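You operate a simulated robot arm through the tools that you are given. There is no shell and no other tool.

You run a simulated robot arm. Do the job below in one go: nothing can be reset, and whatever is moved stays where it is left.

JOB
Turn the coil turntable to mark four, lock it and stand the 20 m line bag on it.
Fine: free the lock lever first; lock it before the bag goes on; leave the other bag. Set down upright: what you pick out.

The check looks at the end state, three seconds after you hand in, the way a careful person would. Anything else that was tipped, shoved, dropped, spilled or broken makes it a failure.

ROBOT AND FRAMES
A 7-joint arm with a two-finger parallel gripper, fixed in place. Base frame: the origin is on the floor under the middle of its stand, x ahead of it, y to its left, z up. Readings come in mm, rad, newtons and seconds.
It reaches about 1046 mm from its shoulder. Its first joint turns from -2.897 to 2.897 rad. Payload 1.57 kg.
The tool frame sits at the grasp point between the pads (the TCP): z along the fingers, y along the line on which they close. The tips reach 30 mm beyond it. Largest opening 80 mm; finger width 17, thickness 12; the body of the gripper, 40 by 82 mm, starts 80 mm behind the TCP.
Orientation is that of the tool frame in the base frame, as [roll, pitch, yaw] about the fixed x, y, z axes, in that order (R = Rz(yaw) Ry(pitch) Rx(roll)). With the fingers straight down and closing along the base's y, the tool's x points along the base's -x, its y along +y and its z along -z.

CONTROLS
- The arm moves only by the tool servo_tool. Its argument "rows" is a list of rows, each a list of 7 numbers: the shift along the tool's x, y, z in units of 500 mm (1.0 is 500 mm), then the turn, a rotation vector about the tool's x, y, z in units of 120 degrees (1.0 is 120 degrees), then the finger opening in cm, from 0 to 8. In form: [[tx, ty, tz, ax, ay, az, jaw], ...]. A call has 1 to 20 rows; each row is the pose to reach, as a shift and turn from the pose commanded when the call began, along the tool's axes at that moment. A call with a number of a shift or a turn outside -1 to 1 is refused whole. Each row takes 0.2 s and may step no farther than 50 mm and 0.15 rad from the row before; otherwise, or with a gripper value out of range, the whole call is refused. Where a pose cannot be reached the arm comes as near as it can. A force on the tool above 90 N (or 10 N above the force at the start of the call, whichever is more), or a blocked arm, ends the call early, and 0.2 s more pass. The fingers move at their own pace (about 153 mm/s each) and stop on an object; they squeeze with about 36 N. The grip force told is the motor's: it shows also when the fingers shut on nothing. Time passes only in rows, and 0.2 s behind the last, so rows that repeat a pose let the fingers close. It gives the time, the measured TCP pose, the force on the tool (base axes), the opening and the grip force at its end, in the units of the frame above (readings bear some noise), with the torque about the TCP (base axes, N m) and any sound that the robot's microphone picked up.
- Cameras (640 x 400 px; columns grow to the right, rows downward): "scene" is fixed at [49.5, -648.1, 1647.2]; the picture's right is [0.65, -0.76, 0.00], its down [-0.42, -0.35, -0.84] and it looks along [0.64, 0.54, -0.55] (base axes); focal length 348 px, centre (320, 200). "wrist" rides on the gripper at [72, -7, -122] in the tool frame; the picture's right is [0.09, 1.00, 0.00], its down [-0.84, 0.08, -0.54] and it looks along [-0.54, 0.05, 0.84] (tool axes); focal length 238 px, centre (320, 200). There is no depth. A picture from a camera that has moved, and an enlarged one, comes with that camera's place and axes in the base frame and with its lens.
- grab_frame(camera): a new picture of that camera. It takes no simulated time.
- enlarge(camera, box): a new picture of the part [left, top, right, bottom] of that camera's present view, enlarged. It takes no simulated time.
- hand_in(): hands the job in; it is judged then, once.

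Places have to be worked out from the pictures, the camera data and where the tool is seen. Open the gripper and draw the arm clear of the work before you hand the job in, unless the task says otherwise.

The tools are called after "Emit:" as a command line: name --pt "numbers of a row" for each row, then --argument value for the rest, lists and objects as JSON in quotes. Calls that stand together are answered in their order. servo_tool: Moves the arm, as the interface text tells. Its arguments: {"type":"object","properties":{"rows":{"type":"array"}},"required":["rows"]} The other tools are called the same way: grab_frame (camera) takes a picture; enlarge (camera, box) takes an enlarged picture of a part of a camera's view; hand_in () hands the job in.

At the start:

```text
t: 0.0
position: [435.1, 66.4, 1259.2]
ee_rot: [-3.141, -0.001, -3.14]
force: [-0.8, 0.8, -0.3]
moment: [-0.03, -0.01, 0.0]
grip_width: 80.0
grasp_force: 0.1
```

scene: 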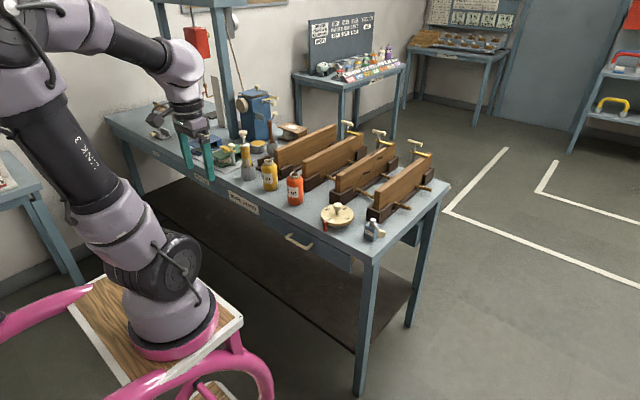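
wrist: 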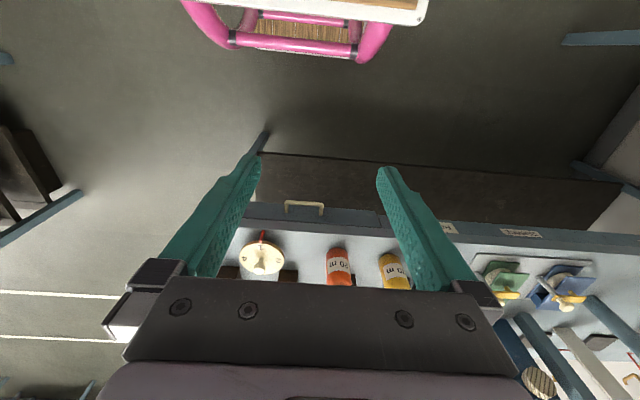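

I'll begin with close looks at the bench, the turntable and the two line bags before moving anything.

Emit:
enlarge --camera "scene" --box '[300, 180, 400, 250]'

Emit:
enlarge --camera "scene" --box '[220, 130, 350, 220]'

Emit:
enlarge --camera "wrist" --box '[220, 210, 420, 300]'

```text
5.71 times, centred on (350, 215) of scene
camera zoom: at [49.5, -648.1, 1647.2], right [0.65, -0.76, 0.0], down [-0.42, -0.35, -0.84], along [0.64, 0.54, -0.55], focal length 1987 px, centre (149, 114)
```

zoom: 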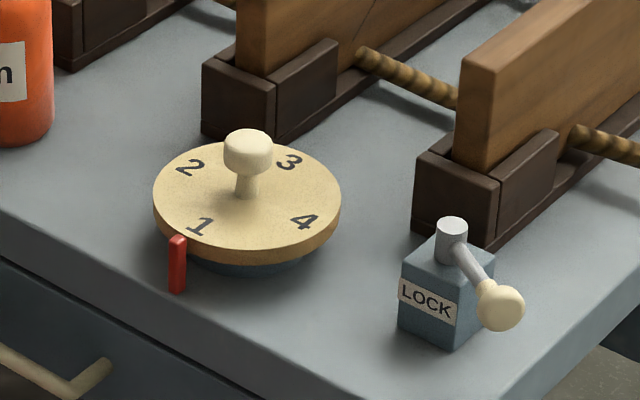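

```text
4.44 times, centred on (285, 175) of scene
camera zoom: at [49.5, -648.1, 1647.2], right [0.65, -0.76, 0.0], down [-0.42, -0.35, -0.84], along [0.64, 0.54, -0.55], focal length 1545 px, centre (476, 311)
```

zoom: 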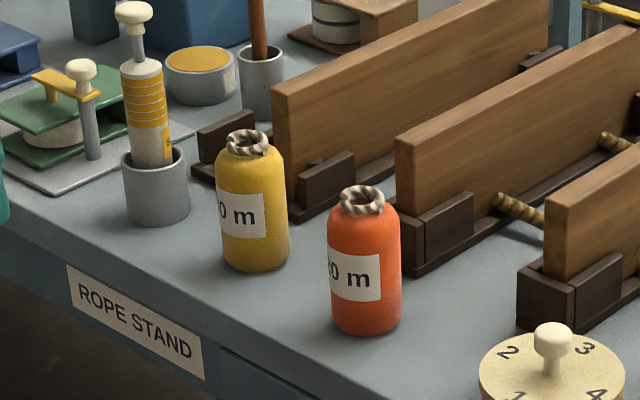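

```text
3.20 times, centred on (320, 255) of wrist
camera zoom: at [364.0, 59.4, 1380.2], right [-0.09, 1.0, 0.0], down [0.84, 0.08, 0.54], along [0.54, 0.05, -0.84], focal length 763 px, centre (320, 24)
```

zoom: 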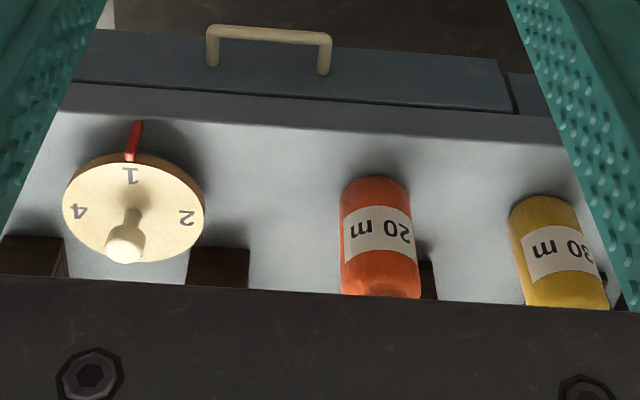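

The orange bag is the 20 m one. Triangulating both views puts the disc centre near (849, -52, 930), the pointer near (782, -52), the bench top near z 899, and the orange bag near (849, 152). Mark 1 is at the pointer and mark 4 is on the -y side. I'm moving the wrist camera closer above the turntable to see it better.

Emit:
servo_tool --pt "-0.057 -0.0252 0.0258 0 0 0 8" --pt "-0.114 -0.0504 0.0516 0 0 0 8" --pt "-0.171 -0.0756 0.0774 0 0 0 8" --pt "-0.228 -0.1008 0.1032 0 0 0 8" --pt "-0.285 -0.126 0.129 0 0 0 8" --pt "-0.342 -0.1512 0.1548 0 0 0 8" --pt "-0.399 -0.1764 0.1806 0 0 0 8" --pt "-0.456 -0.2016 0.2064 0 0 0 8" --pt "-0.513 -0.2268 0.2322 0 0 0 8" --pt "-0.57 -0.252 0.258 0 0 0 8"

Emit:
grab_frame --camera "wrist"

Emit:
grab_frame --camera "scene"

```text
t: 2.2
position: [721.1, -60.5, 1129.4]
ee_rot: [-3.141, 0.003, -3.139]
force: [-0.2, -0.2, -0.2]
moment: [0.01, -0.01, 0.03]
grip_width: 80.1
grasp_force: 0.1
```

```text
taken
camera wrist: at [649.2, -66.9, 1251.2], right [-0.09, 1.0, 0.0], down [0.84, 0.08, 0.54], along [0.54, 0.05, -0.84], focal length 238 px, centre (320, 200)
```

wrist: 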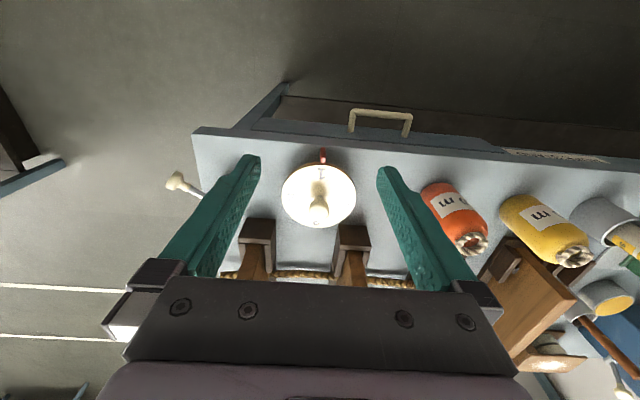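

```text
taken
```

scene: 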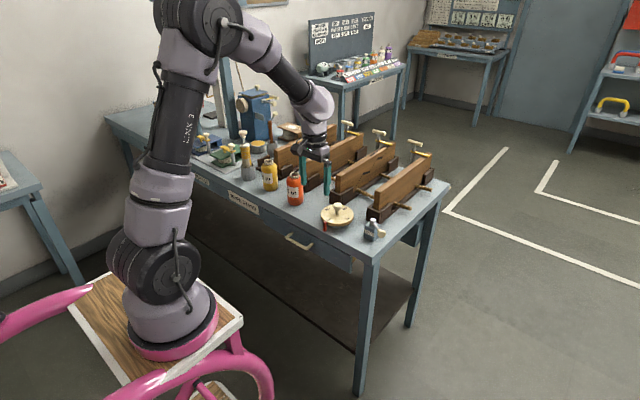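

Emit:
enlarge --camera "wrist" --box '[270, 140, 370, 240]'

Emit:
enlarge --camera "wrist" --box '[150, 120, 270, 220]'

Emit:
enlarge --camera "scene" --box '[350, 205, 400, 250]'

Emit:
enlarge --camera "scene" --box '[315, 195, 360, 237]'

```text
4.00 times, centred on (320, 190) of wrist
camera zoom: at [649.2, -66.9, 1251.2], right [-0.09, 1.0, 0.0], down [0.84, 0.08, 0.54], along [0.54, 0.05, -0.84], focal length 953 px, centre (320, 240)
```

zoom: 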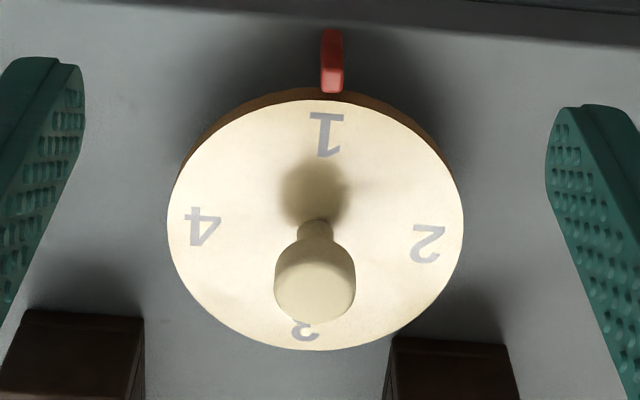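

```text
4.00 times, centred on (210, 170) of wrist
camera zoom: at [649.2, -66.9, 1251.2], right [-0.09, 1.0, 0.0], down [0.84, 0.08, 0.54], along [0.54, 0.05, -0.84], focal length 953 px, centre (760, 320)
```

zoom: 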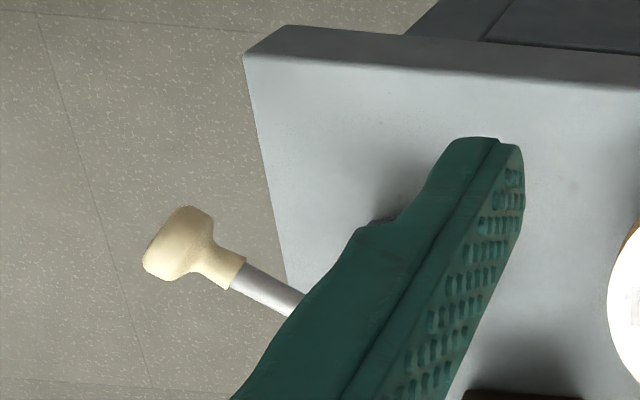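

```text
8.89 times, centred on (375, 228) of scene
camera zoom: at [49.5, -648.1, 1647.2], right [0.65, -0.76, 0.0], down [-0.42, -0.35, -0.84], along [0.64, 0.54, -0.55], focal length 3091 px, centre (-169, -44)
```

zoom: 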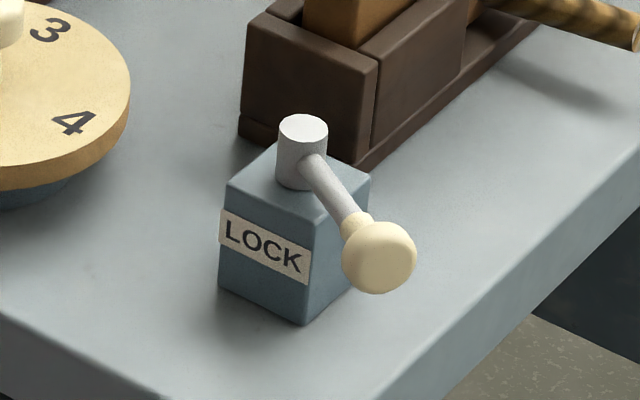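

```text
9.52 times, centred on (338, 216) of scene
camera zoom: at [49.5, -648.1, 1647.2], right [0.65, -0.76, 0.0], down [-0.42, -0.35, -0.84], along [0.64, 0.54, -0.55], focal length 3312 px, centre (153, 48)
```

zoom: 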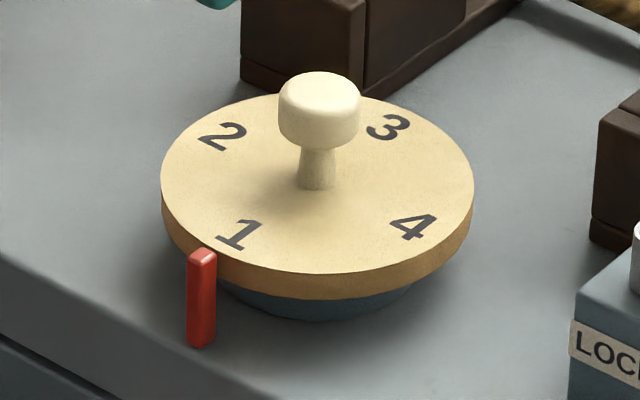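

The knob is centred on the disc. The lever pivots on a vertical post near (858, -191), with its ball near (819, -248, 966). I'll slide the wrist camera over the lock to see which way the lever can swing.

Emit:
servo_tool --pt "0.0036 -0.0672 -0.0044 0 0 0 8" --pt "0.0072 -0.1344 -0.0088 0 0 0 8" --pt "0.0108 -0.2016 -0.0132 0 0 0 8" --pt "0.0144 -0.2688 -0.0176 0 0 0 8" --pt "0.018 -0.336 -0.022 0 0 0 8"

Emit:
grab_frame --camera "wrist"

Emit:
enlarge --camera "wrist" --box '[270, 150, 390, 250]'

Emit:
enlarge --camera "wrist" --box '[360, 120, 520, 240]'

```text
t: 3.4
position: [710.2, -228.3, 1140.8]
ee_rot: [-3.141, 0.0, -3.14]
force: [0.8, 1.0, 0.1]
moment: [-0.03, 0.03, 0.02]
grip_width: 79.9
grasp_force: 0.2
```

```text
taken
camera wrist: at [639.5, -234.6, 1262.1], right [-0.09, 1.0, 0.0], down [0.84, 0.08, 0.54], along [0.54, 0.05, -0.84], focal length 238 px, centre (320, 200)
```

wrist: 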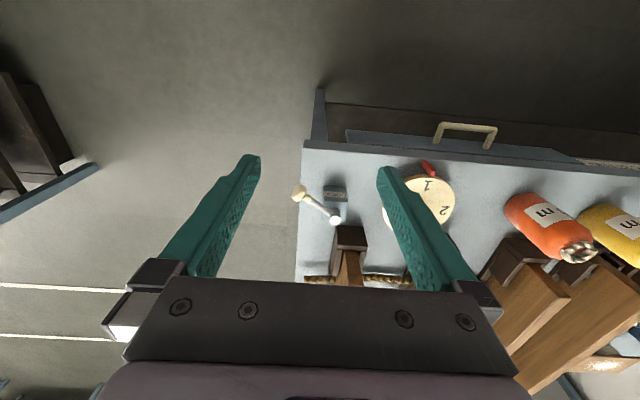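

```text
4.00 times, centred on (330, 200) of wrist
camera zoom: at [639.5, -234.6, 1262.1], right [-0.09, 1.0, 0.0], down [0.84, 0.08, 0.54], along [0.54, 0.05, -0.84], focal length 953 px, centre (280, 200)
```

zoom: 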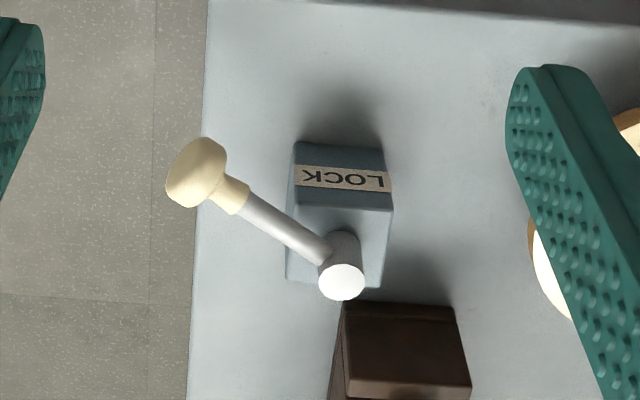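

```text
3.33 times, centred on (440, 180) of wrist
camera zoom: at [639.5, -234.6, 1262.1], right [-0.09, 1.0, 0.0], down [0.84, 0.08, 0.54], along [0.54, 0.05, -0.84], focal length 794 px, centre (-80, 267)
```

zoom: 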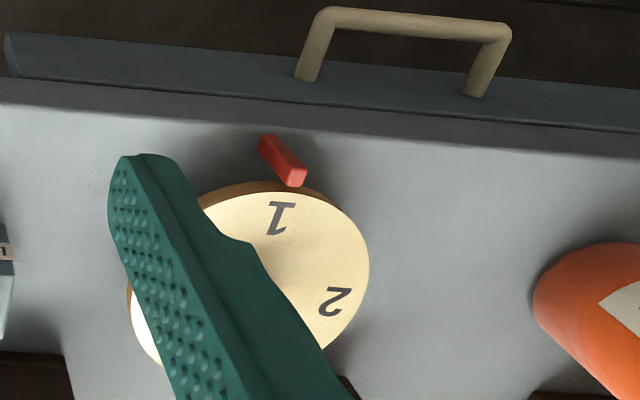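

The lock pivot is at about (860, -190). The lever ball is at (820, -248, 966), about 70 mm out and pointing between -x and -y. I'll turn the gripper so the fingers close across the lever and stop above the ball.

Emit:
servo_tool --pt "-0.0311 -0.0058 0.0229 0 0 -0.0662 6" --pt "-0.0623 -0.0117 0.0457 0 0 -0.1324 6" --pt "-0.0934 -0.0175 0.0686 0 0 -0.1986 6" --pt "-0.1246 -0.0233 0.0914 0 0 -0.2647 6" --pt "-0.1557 -0.0291 0.1143 0 0 -0.3309 6" --pt "-0.1869 -0.035 0.1371 0 0 -0.3971 6" --pt "-0.218 -0.0408 0.16 0 0 -0.4633 6"

Emit:
grab_frame --camera "wrist"

Emit:
enlarge --camera "scene" --box '[320, 170, 420, 250]'

```text
t: 5.0
position: [819.7, -247.0, 1060.2]
ee_rot: [3.141, 0.0, -2.168]
force: [0.2, 0.9, 0.6]
moment: [-0.02, -0.05, 0.02]
grip_width: 60.1
grasp_force: 0.1
```

```text
taken
camera wrist: at [786.2, -310.8, 1182.8], right [-0.88, 0.48, 0.0], down [0.41, 0.74, 0.54], along [0.26, 0.47, -0.84], focal length 238 px, centre (320, 200)
```

wrist: 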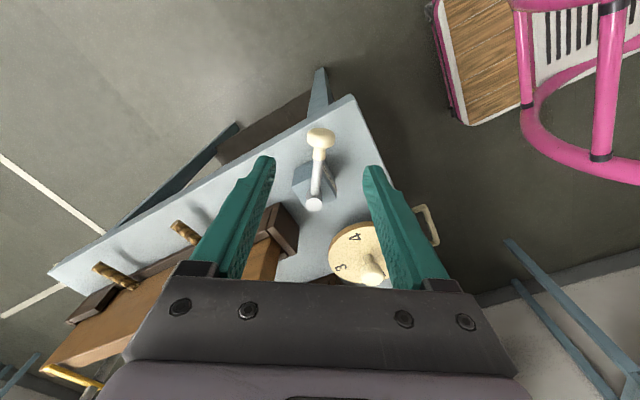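

```text
5.00 times, centred on (370, 210) of scene
camera zoom: at [49.5, -648.1, 1647.2], right [0.65, -0.76, 0.0], down [-0.42, -0.35, -0.84], along [0.64, 0.54, -0.55], focal length 1739 px, centre (70, 150)
```

zoom: 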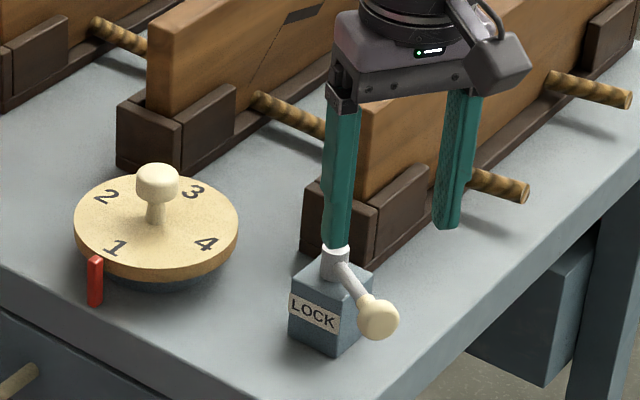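

The ball is centred between the fingers. I'll go straight down so the fingers straddle it at z 970, then narrow them to a loose cage.

Emit:
servo_tool --pt "0 0 0.036 0 0 0 6" --pt "0 0 0.072 0 0 0 6" --pt "0 0 0.108 0 0 0 6" --pt "0 0 0.144 0 0 0 6" --pt "0 0 0.18 0 0 0 6" --pt "0 0 0.18 0 0 0 3" --pt "0 0 0.18 0 0 0 3"

Emit:
grab_frame --camera "wrist"

Emit:
enlarge --camera "scene" --box '[340, 180, 420, 250]'

```text
t: 6.6
position: [821.2, -247.1, 970.8]
ee_rot: [3.14, -0.001, -2.17]
force: [0.0, -0.2, 0.6]
moment: [0.03, 0.01, -0.02]
grip_width: 30.0
grasp_force: 0.1
```

```text
taken
camera wrist: at [785.9, -310.8, 1092.7], right [-0.87, 0.49, 0.0], down [0.41, 0.73, 0.54], along [0.26, 0.47, -0.84], focal length 238 px, centre (320, 200)
```

wrist: 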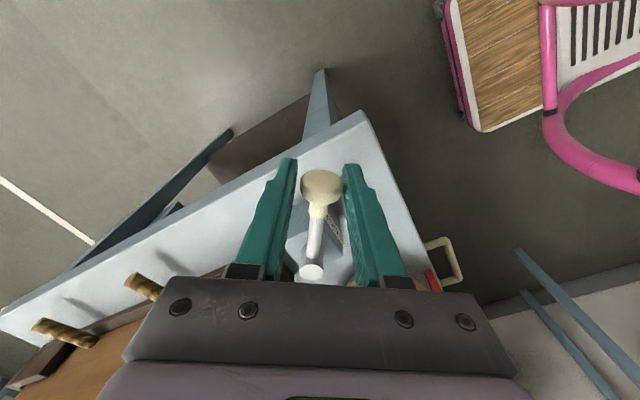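

```text
5.71 times, centred on (380, 215) of scene
camera zoom: at [49.5, -648.1, 1647.2], right [0.65, -0.76, 0.0], down [-0.42, -0.35, -0.84], along [0.64, 0.54, -0.55], focal length 1987 px, centre (-23, 114)
```

zoom: 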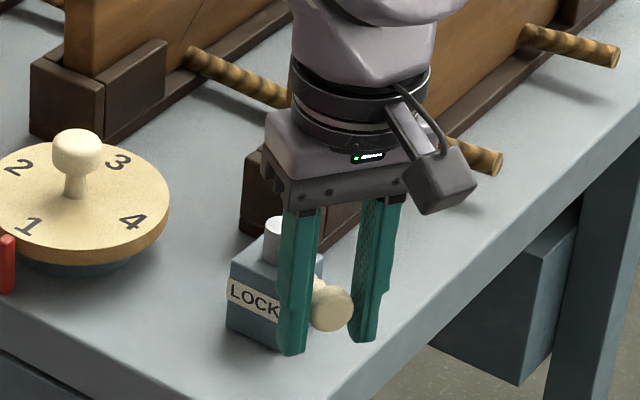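

The ball sits inside the finger cage with about 2 mm of play each side. I'll nudge the lever a few degrees clockwise (seen from above, towards the robot) and read the force to see if that's the free direction.

Emit:
servo_tool --pt "-0.0001 0.0049 0 0 0 0.0167 3" --pt "-0.0002 0.0073 0 0 0 0.025 3" --pt "-0.0003 0.0085 0 0 0 0.0292 3"

Emit:
grab_frame --camera "wrist"

```text
t: 7.4
position: [817.3, -245.6, 970.3]
ee_rot: [-3.141, -0.001, -2.231]
force: [0.9, -1.0, 0.1]
moment: [-0.02, 0.0, -0.02]
grip_width: 30.4
grasp_force: 0.6
```

```text
taken
camera wrist: at [778.8, -306.3, 1092.3], right [-0.84, 0.54, 0.0], down [0.45, 0.71, 0.54], along [0.29, 0.46, -0.84], focal length 238 px, centre (320, 200)
```

wrist: 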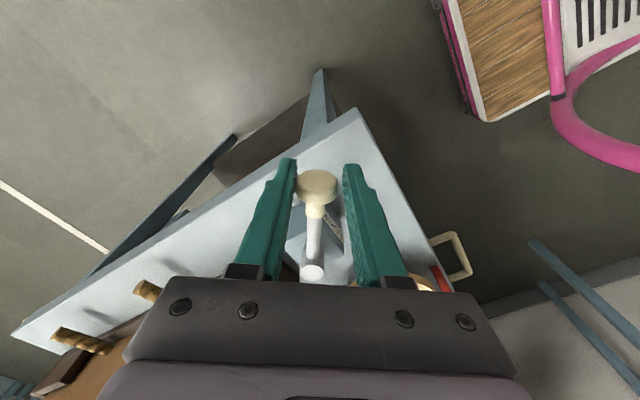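

The left finger has just made contact with about 1 N. I'll push clockwise a few more degrees in small steps.

Emit:
servo_tool --pt "0 0.0024 0 0 0 0.0083 3" --pt "-0.0001 0.0049 0 0 0 0.0167 3" --pt "-0.0002 0.0073 0 0 0 0.025 3"

Emit:
enlarge --camera "wrist" --box '[260, 120, 400, 290]'

```text
t: 8.2
position: [814.8, -242.7, 969.9]
ee_rot: [-3.141, -0.001, -2.284]
force: [1.2, -0.9, -0.6]
moment: [-0.01, 0.02, 0.03]
grip_width: 30.7
grasp_force: 0.1
```

```text
2.35 times, centred on (330, 205) of wrist
camera zoom: at [772.9, -301.9, 1092.1], right [-0.81, 0.58, 0.0], down [0.49, 0.68, 0.54], along [0.32, 0.44, -0.84], focal length 561 px, centre (296, 188)
```

zoom: 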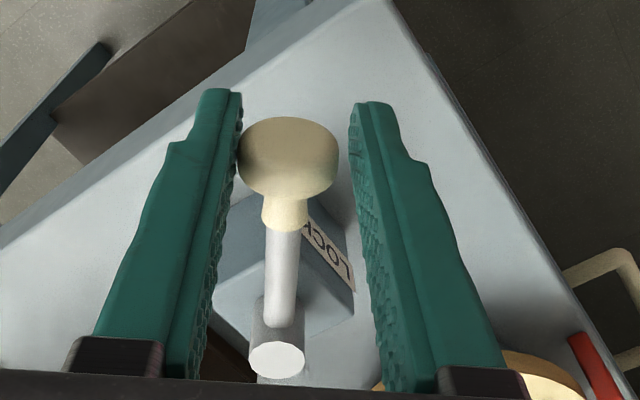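

The lever moves with almost no resistance (about 1.5 N), so clockwise is a live direction. I'll keep swinging it along its arc.

Emit:
servo_tool --pt "-0.0003 0.0098 0 0 0 0.0333 3" --pt "-0.0014 0.0195 0 0 0 0.0667 3" --pt "-0.0031 0.0291 0 0 0 0.1 3" --pt "-0.0054 0.0386 0 0 0 0.1333 3" --pt "-0.0084 0.0479 0 0 0 0.1667 3"

Emit:
enlarge --camera "wrist" --box '[260, 120, 400, 290]'

```text
t: 9.4
position: [798.7, -222.7, 970.1]
ee_rot: [-3.141, -0.001, -2.634]
force: [0.4, -0.3, -0.4]
moment: [0.03, -0.01, -0.04]
grip_width: 30.5
grasp_force: 0.7
```

```text
2.35 times, centred on (330, 205) of wrist
camera zoom: at [740.0, -265.1, 1092.3], right [-0.56, 0.83, 0.0], down [0.69, 0.47, 0.54], along [0.45, 0.31, -0.84], focal length 561 px, centre (296, 188)
```

zoom: 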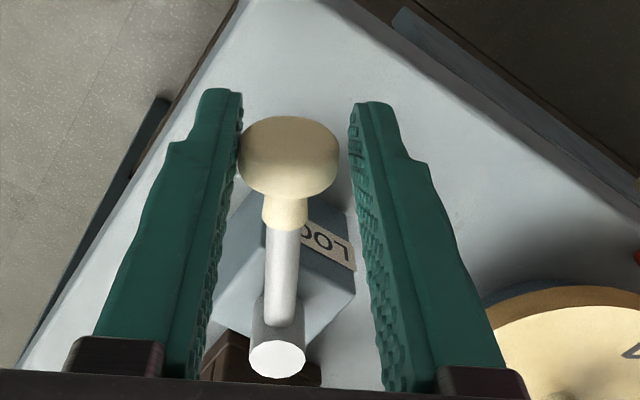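

The lever is still following freely. I'll continue another 20 degrees and watch the force and any sound.

Emit:
servo_tool --pt "-0.0003 0.0098 0 0 0 0.0333 3" --pt "-0.0014 0.0195 0 0 0 0.0667 3" --pt "-0.0031 0.0291 0 0 0 0.1 3" --pt "-0.0054 0.0386 0 0 0 0.1333 3" --pt "-0.0084 0.0479 0 0 0 0.1667 3"

Emit:
enlarge --camera "wrist" --box '[260, 120, 400, 290]'

```text
t: 10.6
position: [791.2, -199.8, 969.8]
ee_rot: [-3.141, 0.0, -2.983]
force: [-0.2, -0.9, 0.1]
moment: [-0.02, -0.02, -0.01]
grip_width: 30.8
grasp_force: 0.2
```

```text
2.35 times, centred on (330, 205) of wrist
camera zoom: at [721.4, -219.2, 1091.9], right [-0.25, 0.97, 0.0], down [0.81, 0.21, 0.54], along [0.52, 0.13, -0.84], focal length 561 px, centre (296, 188)
```

zoom: 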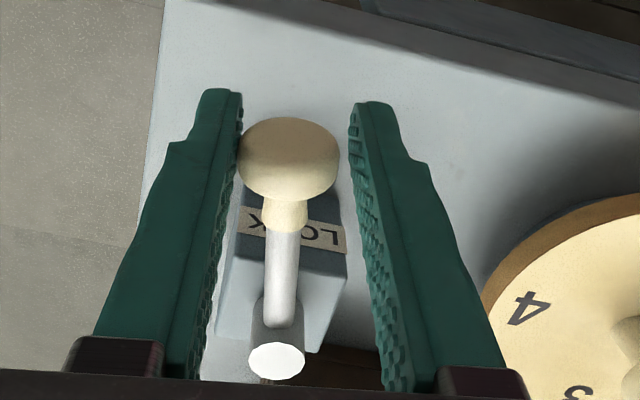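

The lever still moves freely and now points almost at the robot. I'll continue to look for the end stop in smaller steps.

Emit:
servo_tool --pt "-0.0003 0.0098 0 0 0 0.0333 3" --pt "-0.0014 0.0195 0 0 0 0.0667 3" --pt "-0.0031 0.0291 0 0 0 0.1 3" --pt "-0.0054 0.0386 0 0 0 0.1333 3"

Emit:
enlarge --camera "wrist" --box '[260, 120, 400, 290]'

Emit:
enlarge --camera "scene" --box '[310, 180, 410, 250]'

```text
t: 11.6
position: [791.4, -184.5, 970.0]
ee_rot: [3.141, 0.003, 3.02]
force: [2.7, -11.0, 1.7]
moment: [-0.08, -0.03, 0.15]
grip_width: 39.3
grasp_force: 5.2
```

```text
2.35 times, centred on (330, 205) of wrist
camera zoom: at [719.1, -181.5, 1092.2], right [0.03, 1.0, 0.0], down [0.84, -0.02, 0.54], along [0.54, -0.02, -0.84], focal length 561 px, centre (296, 188)
```

zoom: 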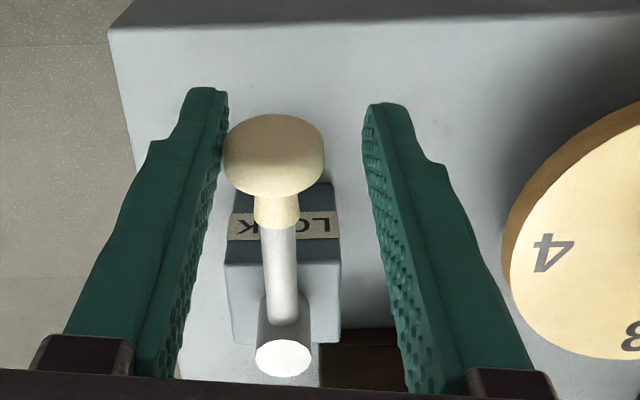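

```text
5.71 times, centred on (360, 215) of scene
camera zoom: at [49.5, -648.1, 1647.2], right [0.65, -0.76, 0.0], down [-0.42, -0.35, -0.84], along [0.64, 0.54, -0.55], focal length 1987 px, centre (91, 114)
```

zoom: 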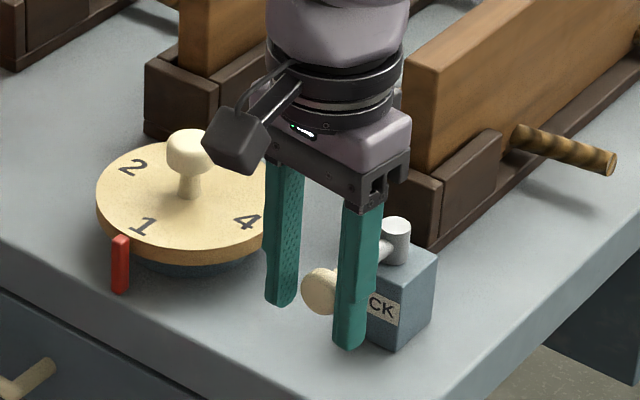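

The force rose to about 11 N with the lever pointing straight at the robot, so that's the end stop, about 55° from where it started. I'll back off, open the fingers, lift clear and look.

Emit:
servo_tool --pt "-0.0003 -0.0098 0 0 0 -0.0333 4" --pt "-0.0005 -0.012 0 0 0 -0.0417 6" --pt "-0.0005 -0.012 -0.05 0 0 -0.0417 6" --pt "-0.0005 -0.012 -0.1 0 0 -0.0417 6" --pt "-0.0005 -0.012 -0.15 0 0 -0.0417 6" --pt "-0.0005 -0.012 -0.2 0 0 -0.0417 6"

Emit:
grab_frame --camera "wrist"

Emit:
enlarge --camera "scene" --box '[310, 180, 410, 250]'

```text
t: 13.0
position: [791.1, -187.3, 1070.5]
ee_rot: [3.141, 0.0, 3.109]
force: [-0.2, -0.2, -0.5]
moment: [-0.01, 0.03, 0.0]
grip_width: 59.9
grasp_force: 0.1
```

```text
taken
camera wrist: at [718.8, -192.2, 1192.3], right [-0.06, 1.0, 0.0], down [0.84, 0.05, 0.54], along [0.54, 0.03, -0.84], focal length 238 px, centre (320, 200)
```

wrist: 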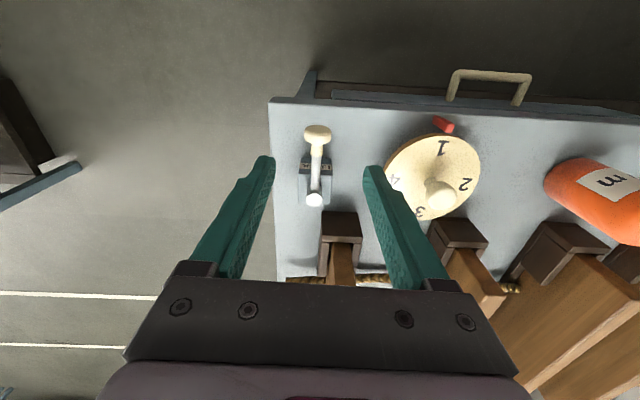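

```text
5.71 times, centred on (360, 215) of scene
camera zoom: at [49.5, -648.1, 1647.2], right [0.65, -0.76, 0.0], down [-0.42, -0.35, -0.84], along [0.64, 0.54, -0.55], focal length 1987 px, centre (91, 114)
```

zoom: 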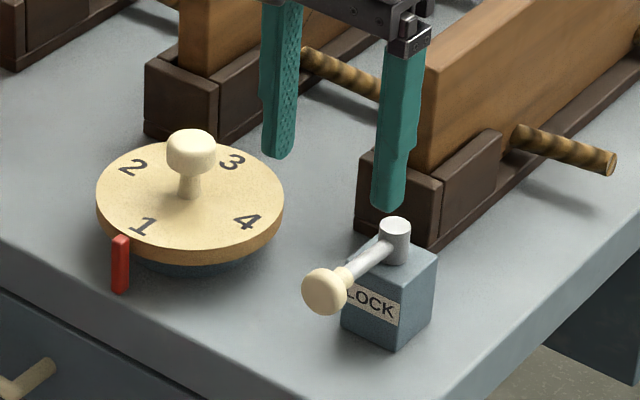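

The lever rests at its stop, pointing at the robot. I'll test whether the turntable is free by moving over its knob near (849, -51), pre-turned 45° so I have room for a 90° twist.

Emit:
servo_tool --pt "-0.0178 0.0457 0.0035 0 0 -0.0625 6" --pt "-0.0355 0.0914 0.007 0 0 -0.125 6" --pt "-0.0533 0.1372 0.0105 0 0 -0.1875 6" --pt "-0.0711 0.1829 0.014 0 0 -0.25 6" --pt "-0.0888 0.2286 0.0175 0 0 -0.3125 6" --pt "-0.1066 0.2743 0.021 0 0 -0.375 6"

Emit:
grab_frame --camera "wrist"

Emit:
enlarge --camera "wrist" --box '[240, 90, 400, 270]'

```text
t: 14.4
position: [848.4, -52.8, 1060.5]
ee_rot: [-3.14, 0.002, -2.388]
force: [-0.4, -0.6, -0.6]
moment: [0.03, -0.02, -0.03]
grip_width: 60.0
grasp_force: 0.1
```

```text
taken
camera wrist: at [800.4, -107.2, 1181.7], right [-0.75, 0.66, 0.0], down [0.56, 0.63, 0.54], along [0.36, 0.41, -0.84], focal length 238 px, centre (320, 200)
```

wrist: 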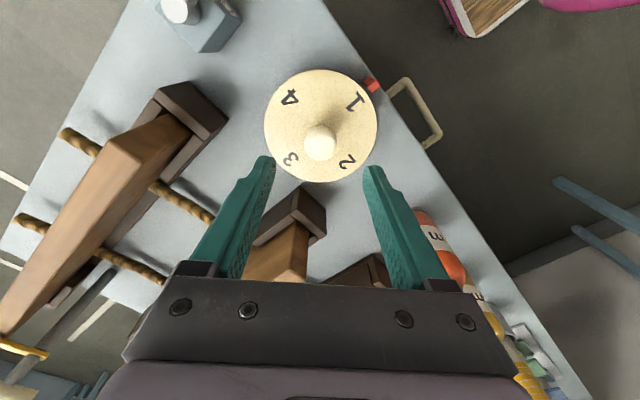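

```text
2.22 times, centred on (320, 180) of wrist
camera zoom: at [800.4, -107.2, 1181.7], right [-0.75, 0.66, 0.0], down [0.56, 0.63, 0.54], along [0.36, 0.41, -0.84], focal length 530 px, centre (320, 244)
```

zoom: 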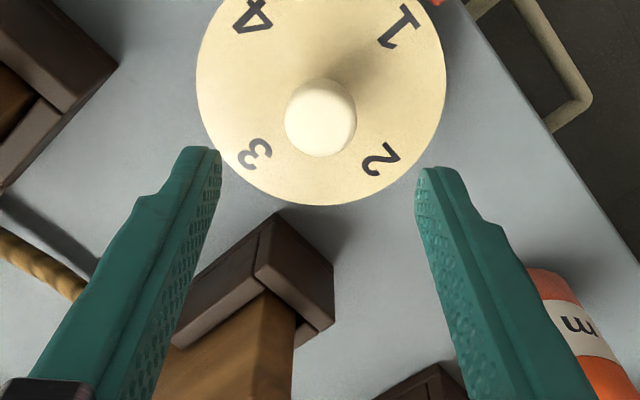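

The knob head is centred under the tool. I'll descend to z 970 and close on the knob head.

Emit:
servo_tool --pt "0 0 0.045 0 0 0 6" --pt "0 0 0.09 0 0 0 6" --pt "0 0 0.135 0 0 0 6" --pt "0 0 0.18 0 0 0 6" --pt "0 0 0.18 0 0 0 6" --pt "0 0 0.18 0 0 0 2" --pt "0 0 0.18 0 0 0 2"

Emit:
grab_frame --camera "wrist"

Emit:
enlarge --camera "scene" --box '[290, 160, 390, 240]'

```text
t: 16.0
position: [848.6, -52.3, 969.7]
ee_rot: [3.14, 0.0, -2.386]
force: [-2.9, 2.0, -3.1]
moment: [0.31, -0.66, 0.2]
grip_width: 28.9
grasp_force: 38.6
```

```text
taken
camera wrist: at [800.6, -106.1, 1091.9], right [-0.75, 0.66, 0.0], down [0.56, 0.63, 0.54], along [0.36, 0.41, -0.84], focal length 238 px, centre (320, 200)
```

wrist: 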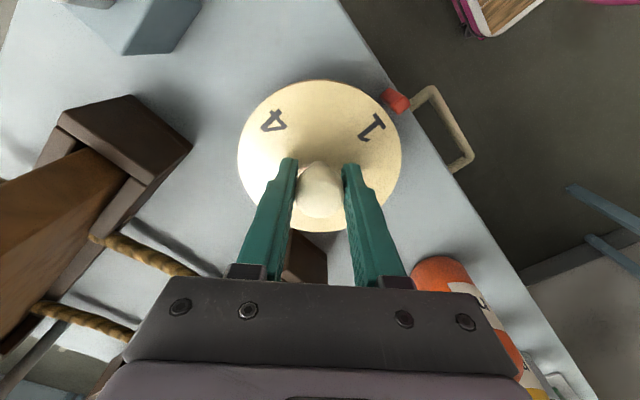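

```text
5.00 times, centred on (340, 200) of scene
camera zoom: at [49.5, -648.1, 1647.2], right [0.65, -0.76, 0.0], down [-0.42, -0.35, -0.84], along [0.64, 0.54, -0.55], focal length 1739 px, centre (220, 200)
```

zoom: 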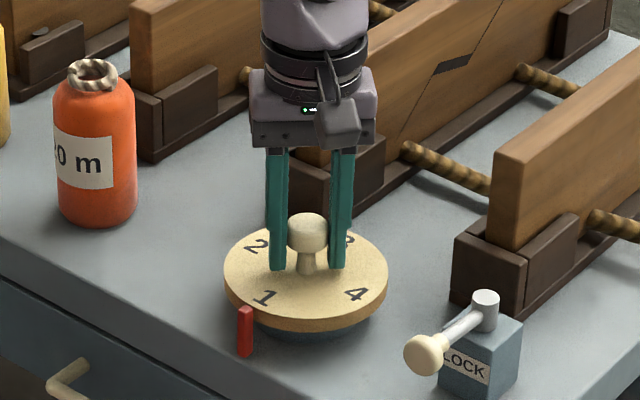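

The knob is gripped at 28.9 mm. I'll try a small 5° clockwise twist and read the torque to learn whether the table is free.

Emit:
servo_tool --pt "0 0 0 0 0 0.0167 2" --pt "0 0 0 0 0 0.0333 2" --pt "0 0 0 0 0 0.0417 2"

Emit:
grab_frame --camera "wrist"

Emit:
enlarge --camera "scene" --box '[315, 195, 360, 237]'

```text
t: 16.8
position: [848.1, -51.1, 969.8]
ee_rot: [3.14, 0.001, -2.477]
force: [-9.6, 4.1, -4.0]
moment: [0.01, -0.43, 0.77]
grip_width: 29.7
grasp_force: 39.1
```

```text
taken
camera wrist: at [795.8, -101.6, 1091.9], right [-0.69, 0.73, 0.0], down [0.61, 0.58, 0.54], along [0.39, 0.37, -0.84], focal length 238 px, centre (320, 200)
```

wrist: 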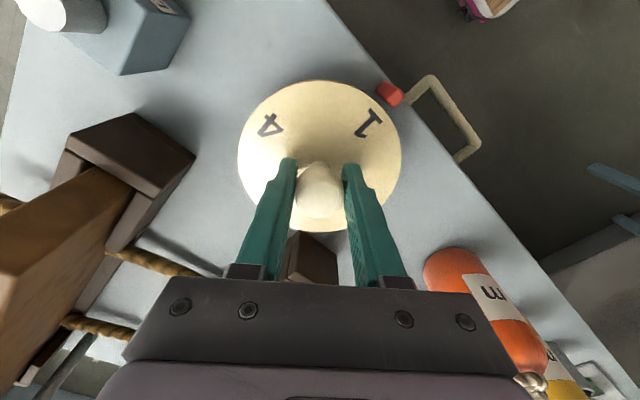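

```text
9.52 times, centred on (338, 216) of scene
camera zoom: at [49.5, -648.1, 1647.2], right [0.65, -0.76, 0.0], down [-0.42, -0.35, -0.84], along [0.64, 0.54, -0.55], focal length 3312 px, centre (153, 48)
```

zoom: 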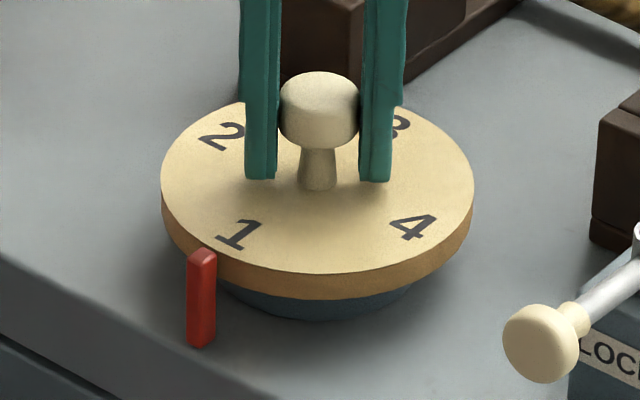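

The disc didn't move: the marks stayed put in the scene view, and the torque built to 0.77 N m with the pads slipping. I'll undo the twist and try a few degrees the other way, to tell a lock from a one-sided end stop.

Emit:
servo_tool --pt "0 0 0 0 0 -0.0208 2" --pt "0 0 0 0 0 -0.0417 2" --pt "0 0 0 0 0 -0.0625 2" --pt "0 0 0 0 0 -0.0833 2"

Emit:
grab_frame --camera "wrist"

Emit:
enlarge --camera "scene" --box '[315, 195, 360, 237]'

```text
t: 17.8
position: [847.4, -51.8, 969.3]
ee_rot: [3.141, 0.002, -2.301]
force: [-8.6, 7.0, -3.4]
moment: [0.15, -0.28, -0.01]
grip_width: 29.7
grasp_force: 40.2
```

```text
taken
camera wrist: at [805.5, -110.3, 1091.9], right [-0.8, 0.59, 0.0], down [0.5, 0.68, 0.54], along [0.32, 0.44, -0.84], focal length 238 px, centre (320, 200)
```

wrist: 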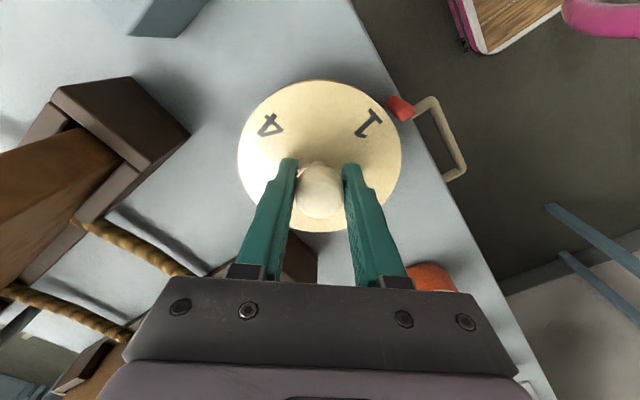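

```text
9.52 times, centred on (338, 216) of scene
camera zoom: at [49.5, -648.1, 1647.2], right [0.65, -0.76, 0.0], down [-0.42, -0.35, -0.84], along [0.64, 0.54, -0.55], focal length 3312 px, centre (153, 48)
```

zoom: 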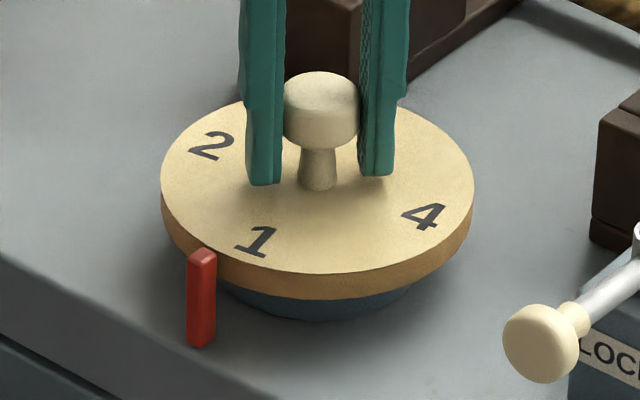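

The disc turns freely counter-clockwise (mark 1 moved with the gripper), so the lock is released and mark 1 is the table's clockwise end stop. Mark 4 therefore has to come round 270° counter-clockwise, via 2 and 3. I'll keep turning in this direction with the present grip.

Emit:
servo_tool --pt "0 0 0 0 0 -0.0417 2" --pt "0 0 0 0 0 -0.0833 2" --pt "0 0 0 0 0 -0.125 2" --pt "0 0 0 0 0 -0.1667 2" --pt "0 0 0 0 0 -0.2083 2" --pt "0 0 0 0 0 -0.25 2" --pt "0 0 0 0 0 -0.2917 2" --pt "0 0 0 0 0 -0.3333 2"

Emit:
grab_frame --camera "wrist"

Emit:
enlarge --camera "scene" --box '[315, 195, 360, 237]'

```text
t: 19.6
position: [848.9, -52.4, 969.3]
ee_rot: [-3.14, -0.001, -1.602]
force: [20.6, -0.3, 0.6]
moment: [0.21, 0.25, -0.11]
grip_width: 29.5
grasp_force: 38.6
```

```text
taken
camera wrist: at [854.3, -125.1, 1091.9], right [-1.0, -0.06, 0.0], down [-0.05, 0.84, 0.54], along [-0.03, 0.54, -0.84], focal length 238 px, centre (320, 200)
```

wrist: 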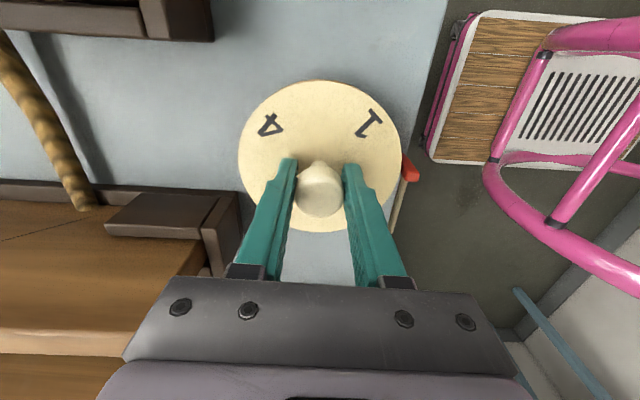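

```text
9.52 times, centred on (338, 216) of scene
camera zoom: at [49.5, -648.1, 1647.2], right [0.65, -0.76, 0.0], down [-0.42, -0.35, -0.84], along [0.64, 0.54, -0.55], focal length 3312 px, centre (153, 48)
```

zoom: 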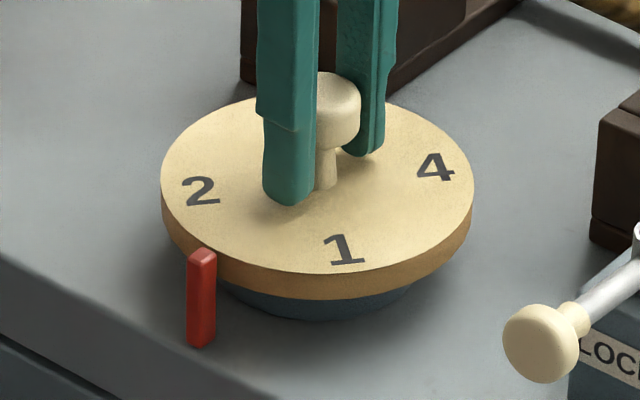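

The disc has turned about 45° and 2 is coming towards the pointer. The wrist is near its turn limit this way, so I'll open, wind back in place with the fingers clear of the knob, shift 2 mm to centre better, and take a new grip.

Emit:
servo_tool --pt "0 0 0 0 0 0 6" --pt "0 0 0 0 0 0 6" --pt "-0.0041 -0.0019 0 0 0 0.07 6" --pt "-0.0041 -0.0019 0 0 0 0.14 6" --pt "-0.0041 -0.0019 0 0 0 0.21 6" --pt "-0.0041 -0.0019 0 0 0 0.28 6" --pt "-0.0041 -0.0019 0 0 0 0.35 6" --pt "-0.0041 -0.0019 0 0 0 0.42 6" --pt "-0.0041 -0.0019 0 0 0 0.49 6" --pt "-0.0041 -0.0019 0 0 0 0.56 6" --pt "-0.0041 -0.0019 0 0 0 0.63 6" --pt "-0.0041 -0.0019 0 0 0 0.7 6"

Emit:
grab_frame --camera "wrist"

Emit:
enlarge --camera "scene" --box '[315, 195, 360, 237]'

```text
t: 22.2
position: [849.6, -50.2, 970.7]
ee_rot: [3.142, 0.0, -3.071]
force: [0.2, 0.3, -0.8]
moment: [0.01, 0.0, 0.03]
grip_width: 60.1
grasp_force: 0.0
```

```text
taken
camera wrist: at [778.1, -62.2, 1091.9], right [-0.16, 0.99, 0.0], down [0.83, 0.14, 0.54], along [0.53, 0.09, -0.84], focal length 238 px, centre (320, 200)
```

wrist: 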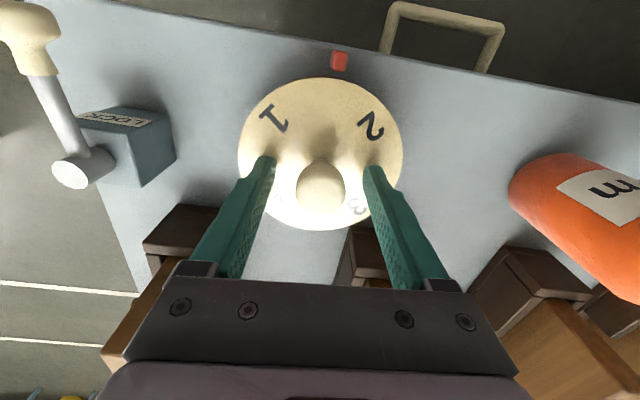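

```text
9.52 times, centred on (338, 216) of scene
camera zoom: at [49.5, -648.1, 1647.2], right [0.65, -0.76, 0.0], down [-0.42, -0.35, -0.84], along [0.64, 0.54, -0.55], focal length 3312 px, centre (153, 48)
```

zoom: 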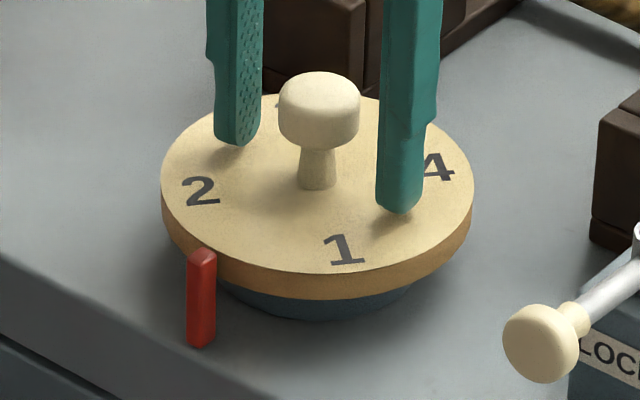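

The disc stayed where I left it. I'll wind back another 84°.

Emit:
servo_tool --pt "0 0 0 0 0 0.07 6" --pt "0 0 0 0 0 0.14 6" --pt "0 0 0 0 0 0.21 6" --pt "0 0 0 0 0 0.28 6" --pt "0 0 0 0 0 0.35 6" --pt "0 0 0 0 0 0.42 6" --pt "0 0 0 0 0 0.49 6" --pt "0 0 0 0 0 0.56 6" --pt "0 0 0 0 0 0.63 6" --pt "0 0 0 0 0 0.7 6"

Emit:
grab_frame --camera "wrist"

Emit:
grab_frame --camera "scene"

```text
t: 24.4
position: [850.1, -50.1, 968.4]
ee_rot: [3.14, 0.001, 1.746]
force: [0.1, 0.2, 0.6]
moment: [0.03, -0.01, 0.01]
grip_width: 60.0
grasp_force: 0.0
```

```text
taken
camera wrist: at [830.2, 19.2, 1091.9], right [0.96, 0.26, 0.0], down [0.22, -0.81, 0.54], along [0.14, -0.52, -0.84], focal length 238 px, centre (320, 200)
```

wrist: 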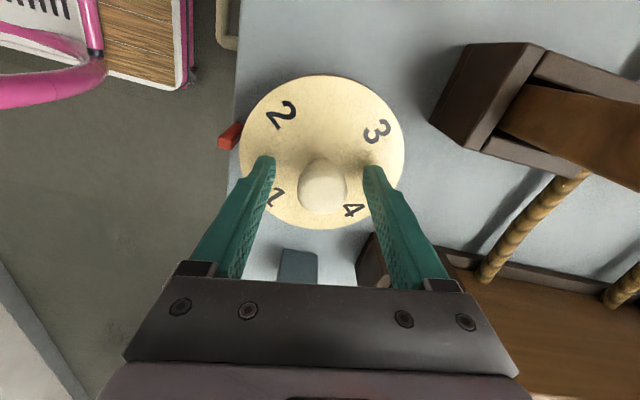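

```text
taken
```

scene: 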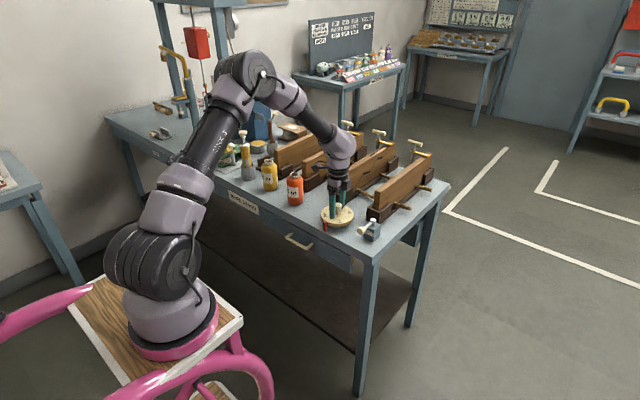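

Yaw is now about 100° with the fingers around the knob. I'll close and turn the table counter-clockwise 96° in 6° steps.

Emit:
servo_tool --pt "0 0 0 0 0 0 2" --pt "0 0 0 0 0 0 2" --pt "0 0 0 0 0 -0.05 2" --pt "0 0 0 0 0 -0.1 2" --pt "0 0 0 0 0 -0.15 2" --pt "0 0 0 0 0 -0.2 2" --pt "0 0 0 0 0 -0.25 2" --pt "0 0 0 0 0 -0.3 2" --pt "0 0 0 0 0 -0.35 2" --pt "0 0 0 0 0 -0.4 2" --pt "0 0 0 0 0 -0.45 2" --pt "0 0 0 0 0 -0.5 2" --pt "0 0 0 0 0 -0.55 2" --pt "0 0 0 0 0 -0.6 2" --pt "0 0 0 0 0 -0.65 2" --pt "0 0 0 0 0 -0.7 2" --pt "0 0 0 0 0 -0.75 2" --pt "0 0 0 0 0 -0.8 2"

Emit:
grab_frame --camera "wrist"

Emit:
enlarge --camera "scene" --box '[315, 195, 360, 237]'

```text
t: 28.2
position: [849.4, -50.0, 970.4]
ee_rot: [-3.141, -0.001, -2.857]
force: [16.6, 7.7, 12.8]
moment: [0.21, 0.08, -0.1]
grip_width: 29.1
grasp_force: 38.5
```

```text
taken
camera wrist: at [782.4, -76.8, 1091.9], right [-0.37, 0.93, 0.0], down [0.78, 0.31, 0.54], along [0.5, 0.2, -0.84], focal length 238 px, centre (320, 200)
```

wrist: 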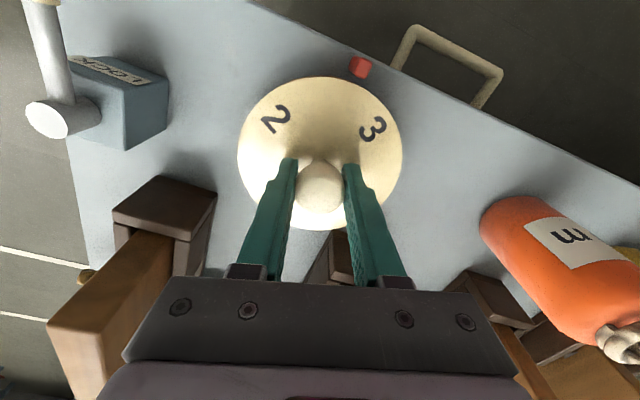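

```text
9.52 times, centred on (338, 216) of scene
camera zoom: at [49.5, -648.1, 1647.2], right [0.65, -0.76, 0.0], down [-0.42, -0.35, -0.84], along [0.64, 0.54, -0.55], focal length 3312 px, centre (153, 48)
```

zoom: 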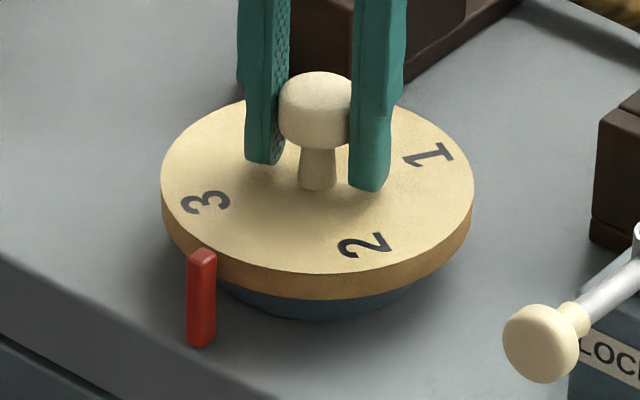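

Working well: mark 3 is approaching the pointer. I'll continue 72° with the same grip.

Emit:
servo_tool --pt "0 0 0 0 0 -0.05 2" --pt "0 0 0 0 0 -0.1 2" --pt "0 0 0 0 0 -0.15 2" --pt "0 0 0 0 0 -0.2 2" --pt "0 0 0 0 0 -0.25 2" --pt "0 0 0 0 0 -0.3 2" --pt "0 0 0 0 0 -0.35 2" --pt "0 0 0 0 0 -0.4 2" --pt "0 0 0 0 0 -0.45 2" --pt "0 0 0 0 0 -0.5 2" --pt "0 0 0 0 0 -0.55 2" --pt "0 0 0 0 0 -0.6 2"

Emit:
grab_frame --camera "wrist"

Emit:
enlarge --camera "scene" --box '[315, 195, 360, 237]'

```text
t: 30.8
position: [849.8, -50.5, 970.0]
ee_rot: [-3.139, 0.001, -1.603]
force: [23.5, -2.6, 12.1]
moment: [0.27, 0.05, -0.03]
grip_width: 28.8
grasp_force: 38.9
```

```text
taken
camera wrist: at [854.6, -123.0, 1091.9], right [-1.0, -0.06, 0.0], down [-0.05, 0.84, 0.54], along [-0.03, 0.54, -0.84], focal length 238 px, centre (320, 200)
```

wrist: 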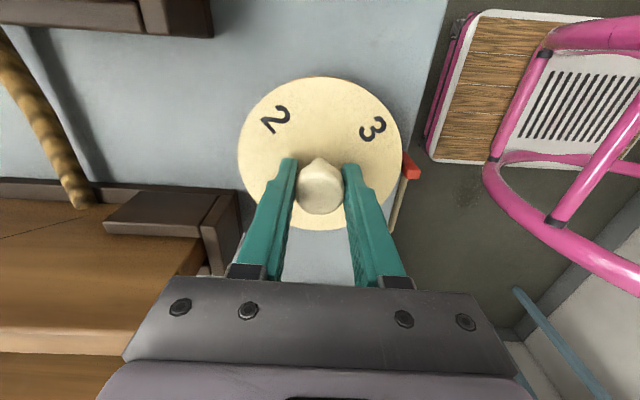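

```text
9.52 times, centred on (338, 216) of scene
camera zoom: at [49.5, -648.1, 1647.2], right [0.65, -0.76, 0.0], down [-0.42, -0.35, -0.84], along [0.64, 0.54, -0.55], focal length 3312 px, centre (153, 48)
```

zoom: 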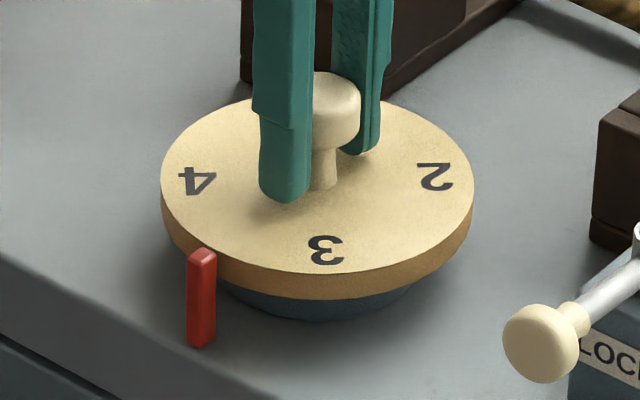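

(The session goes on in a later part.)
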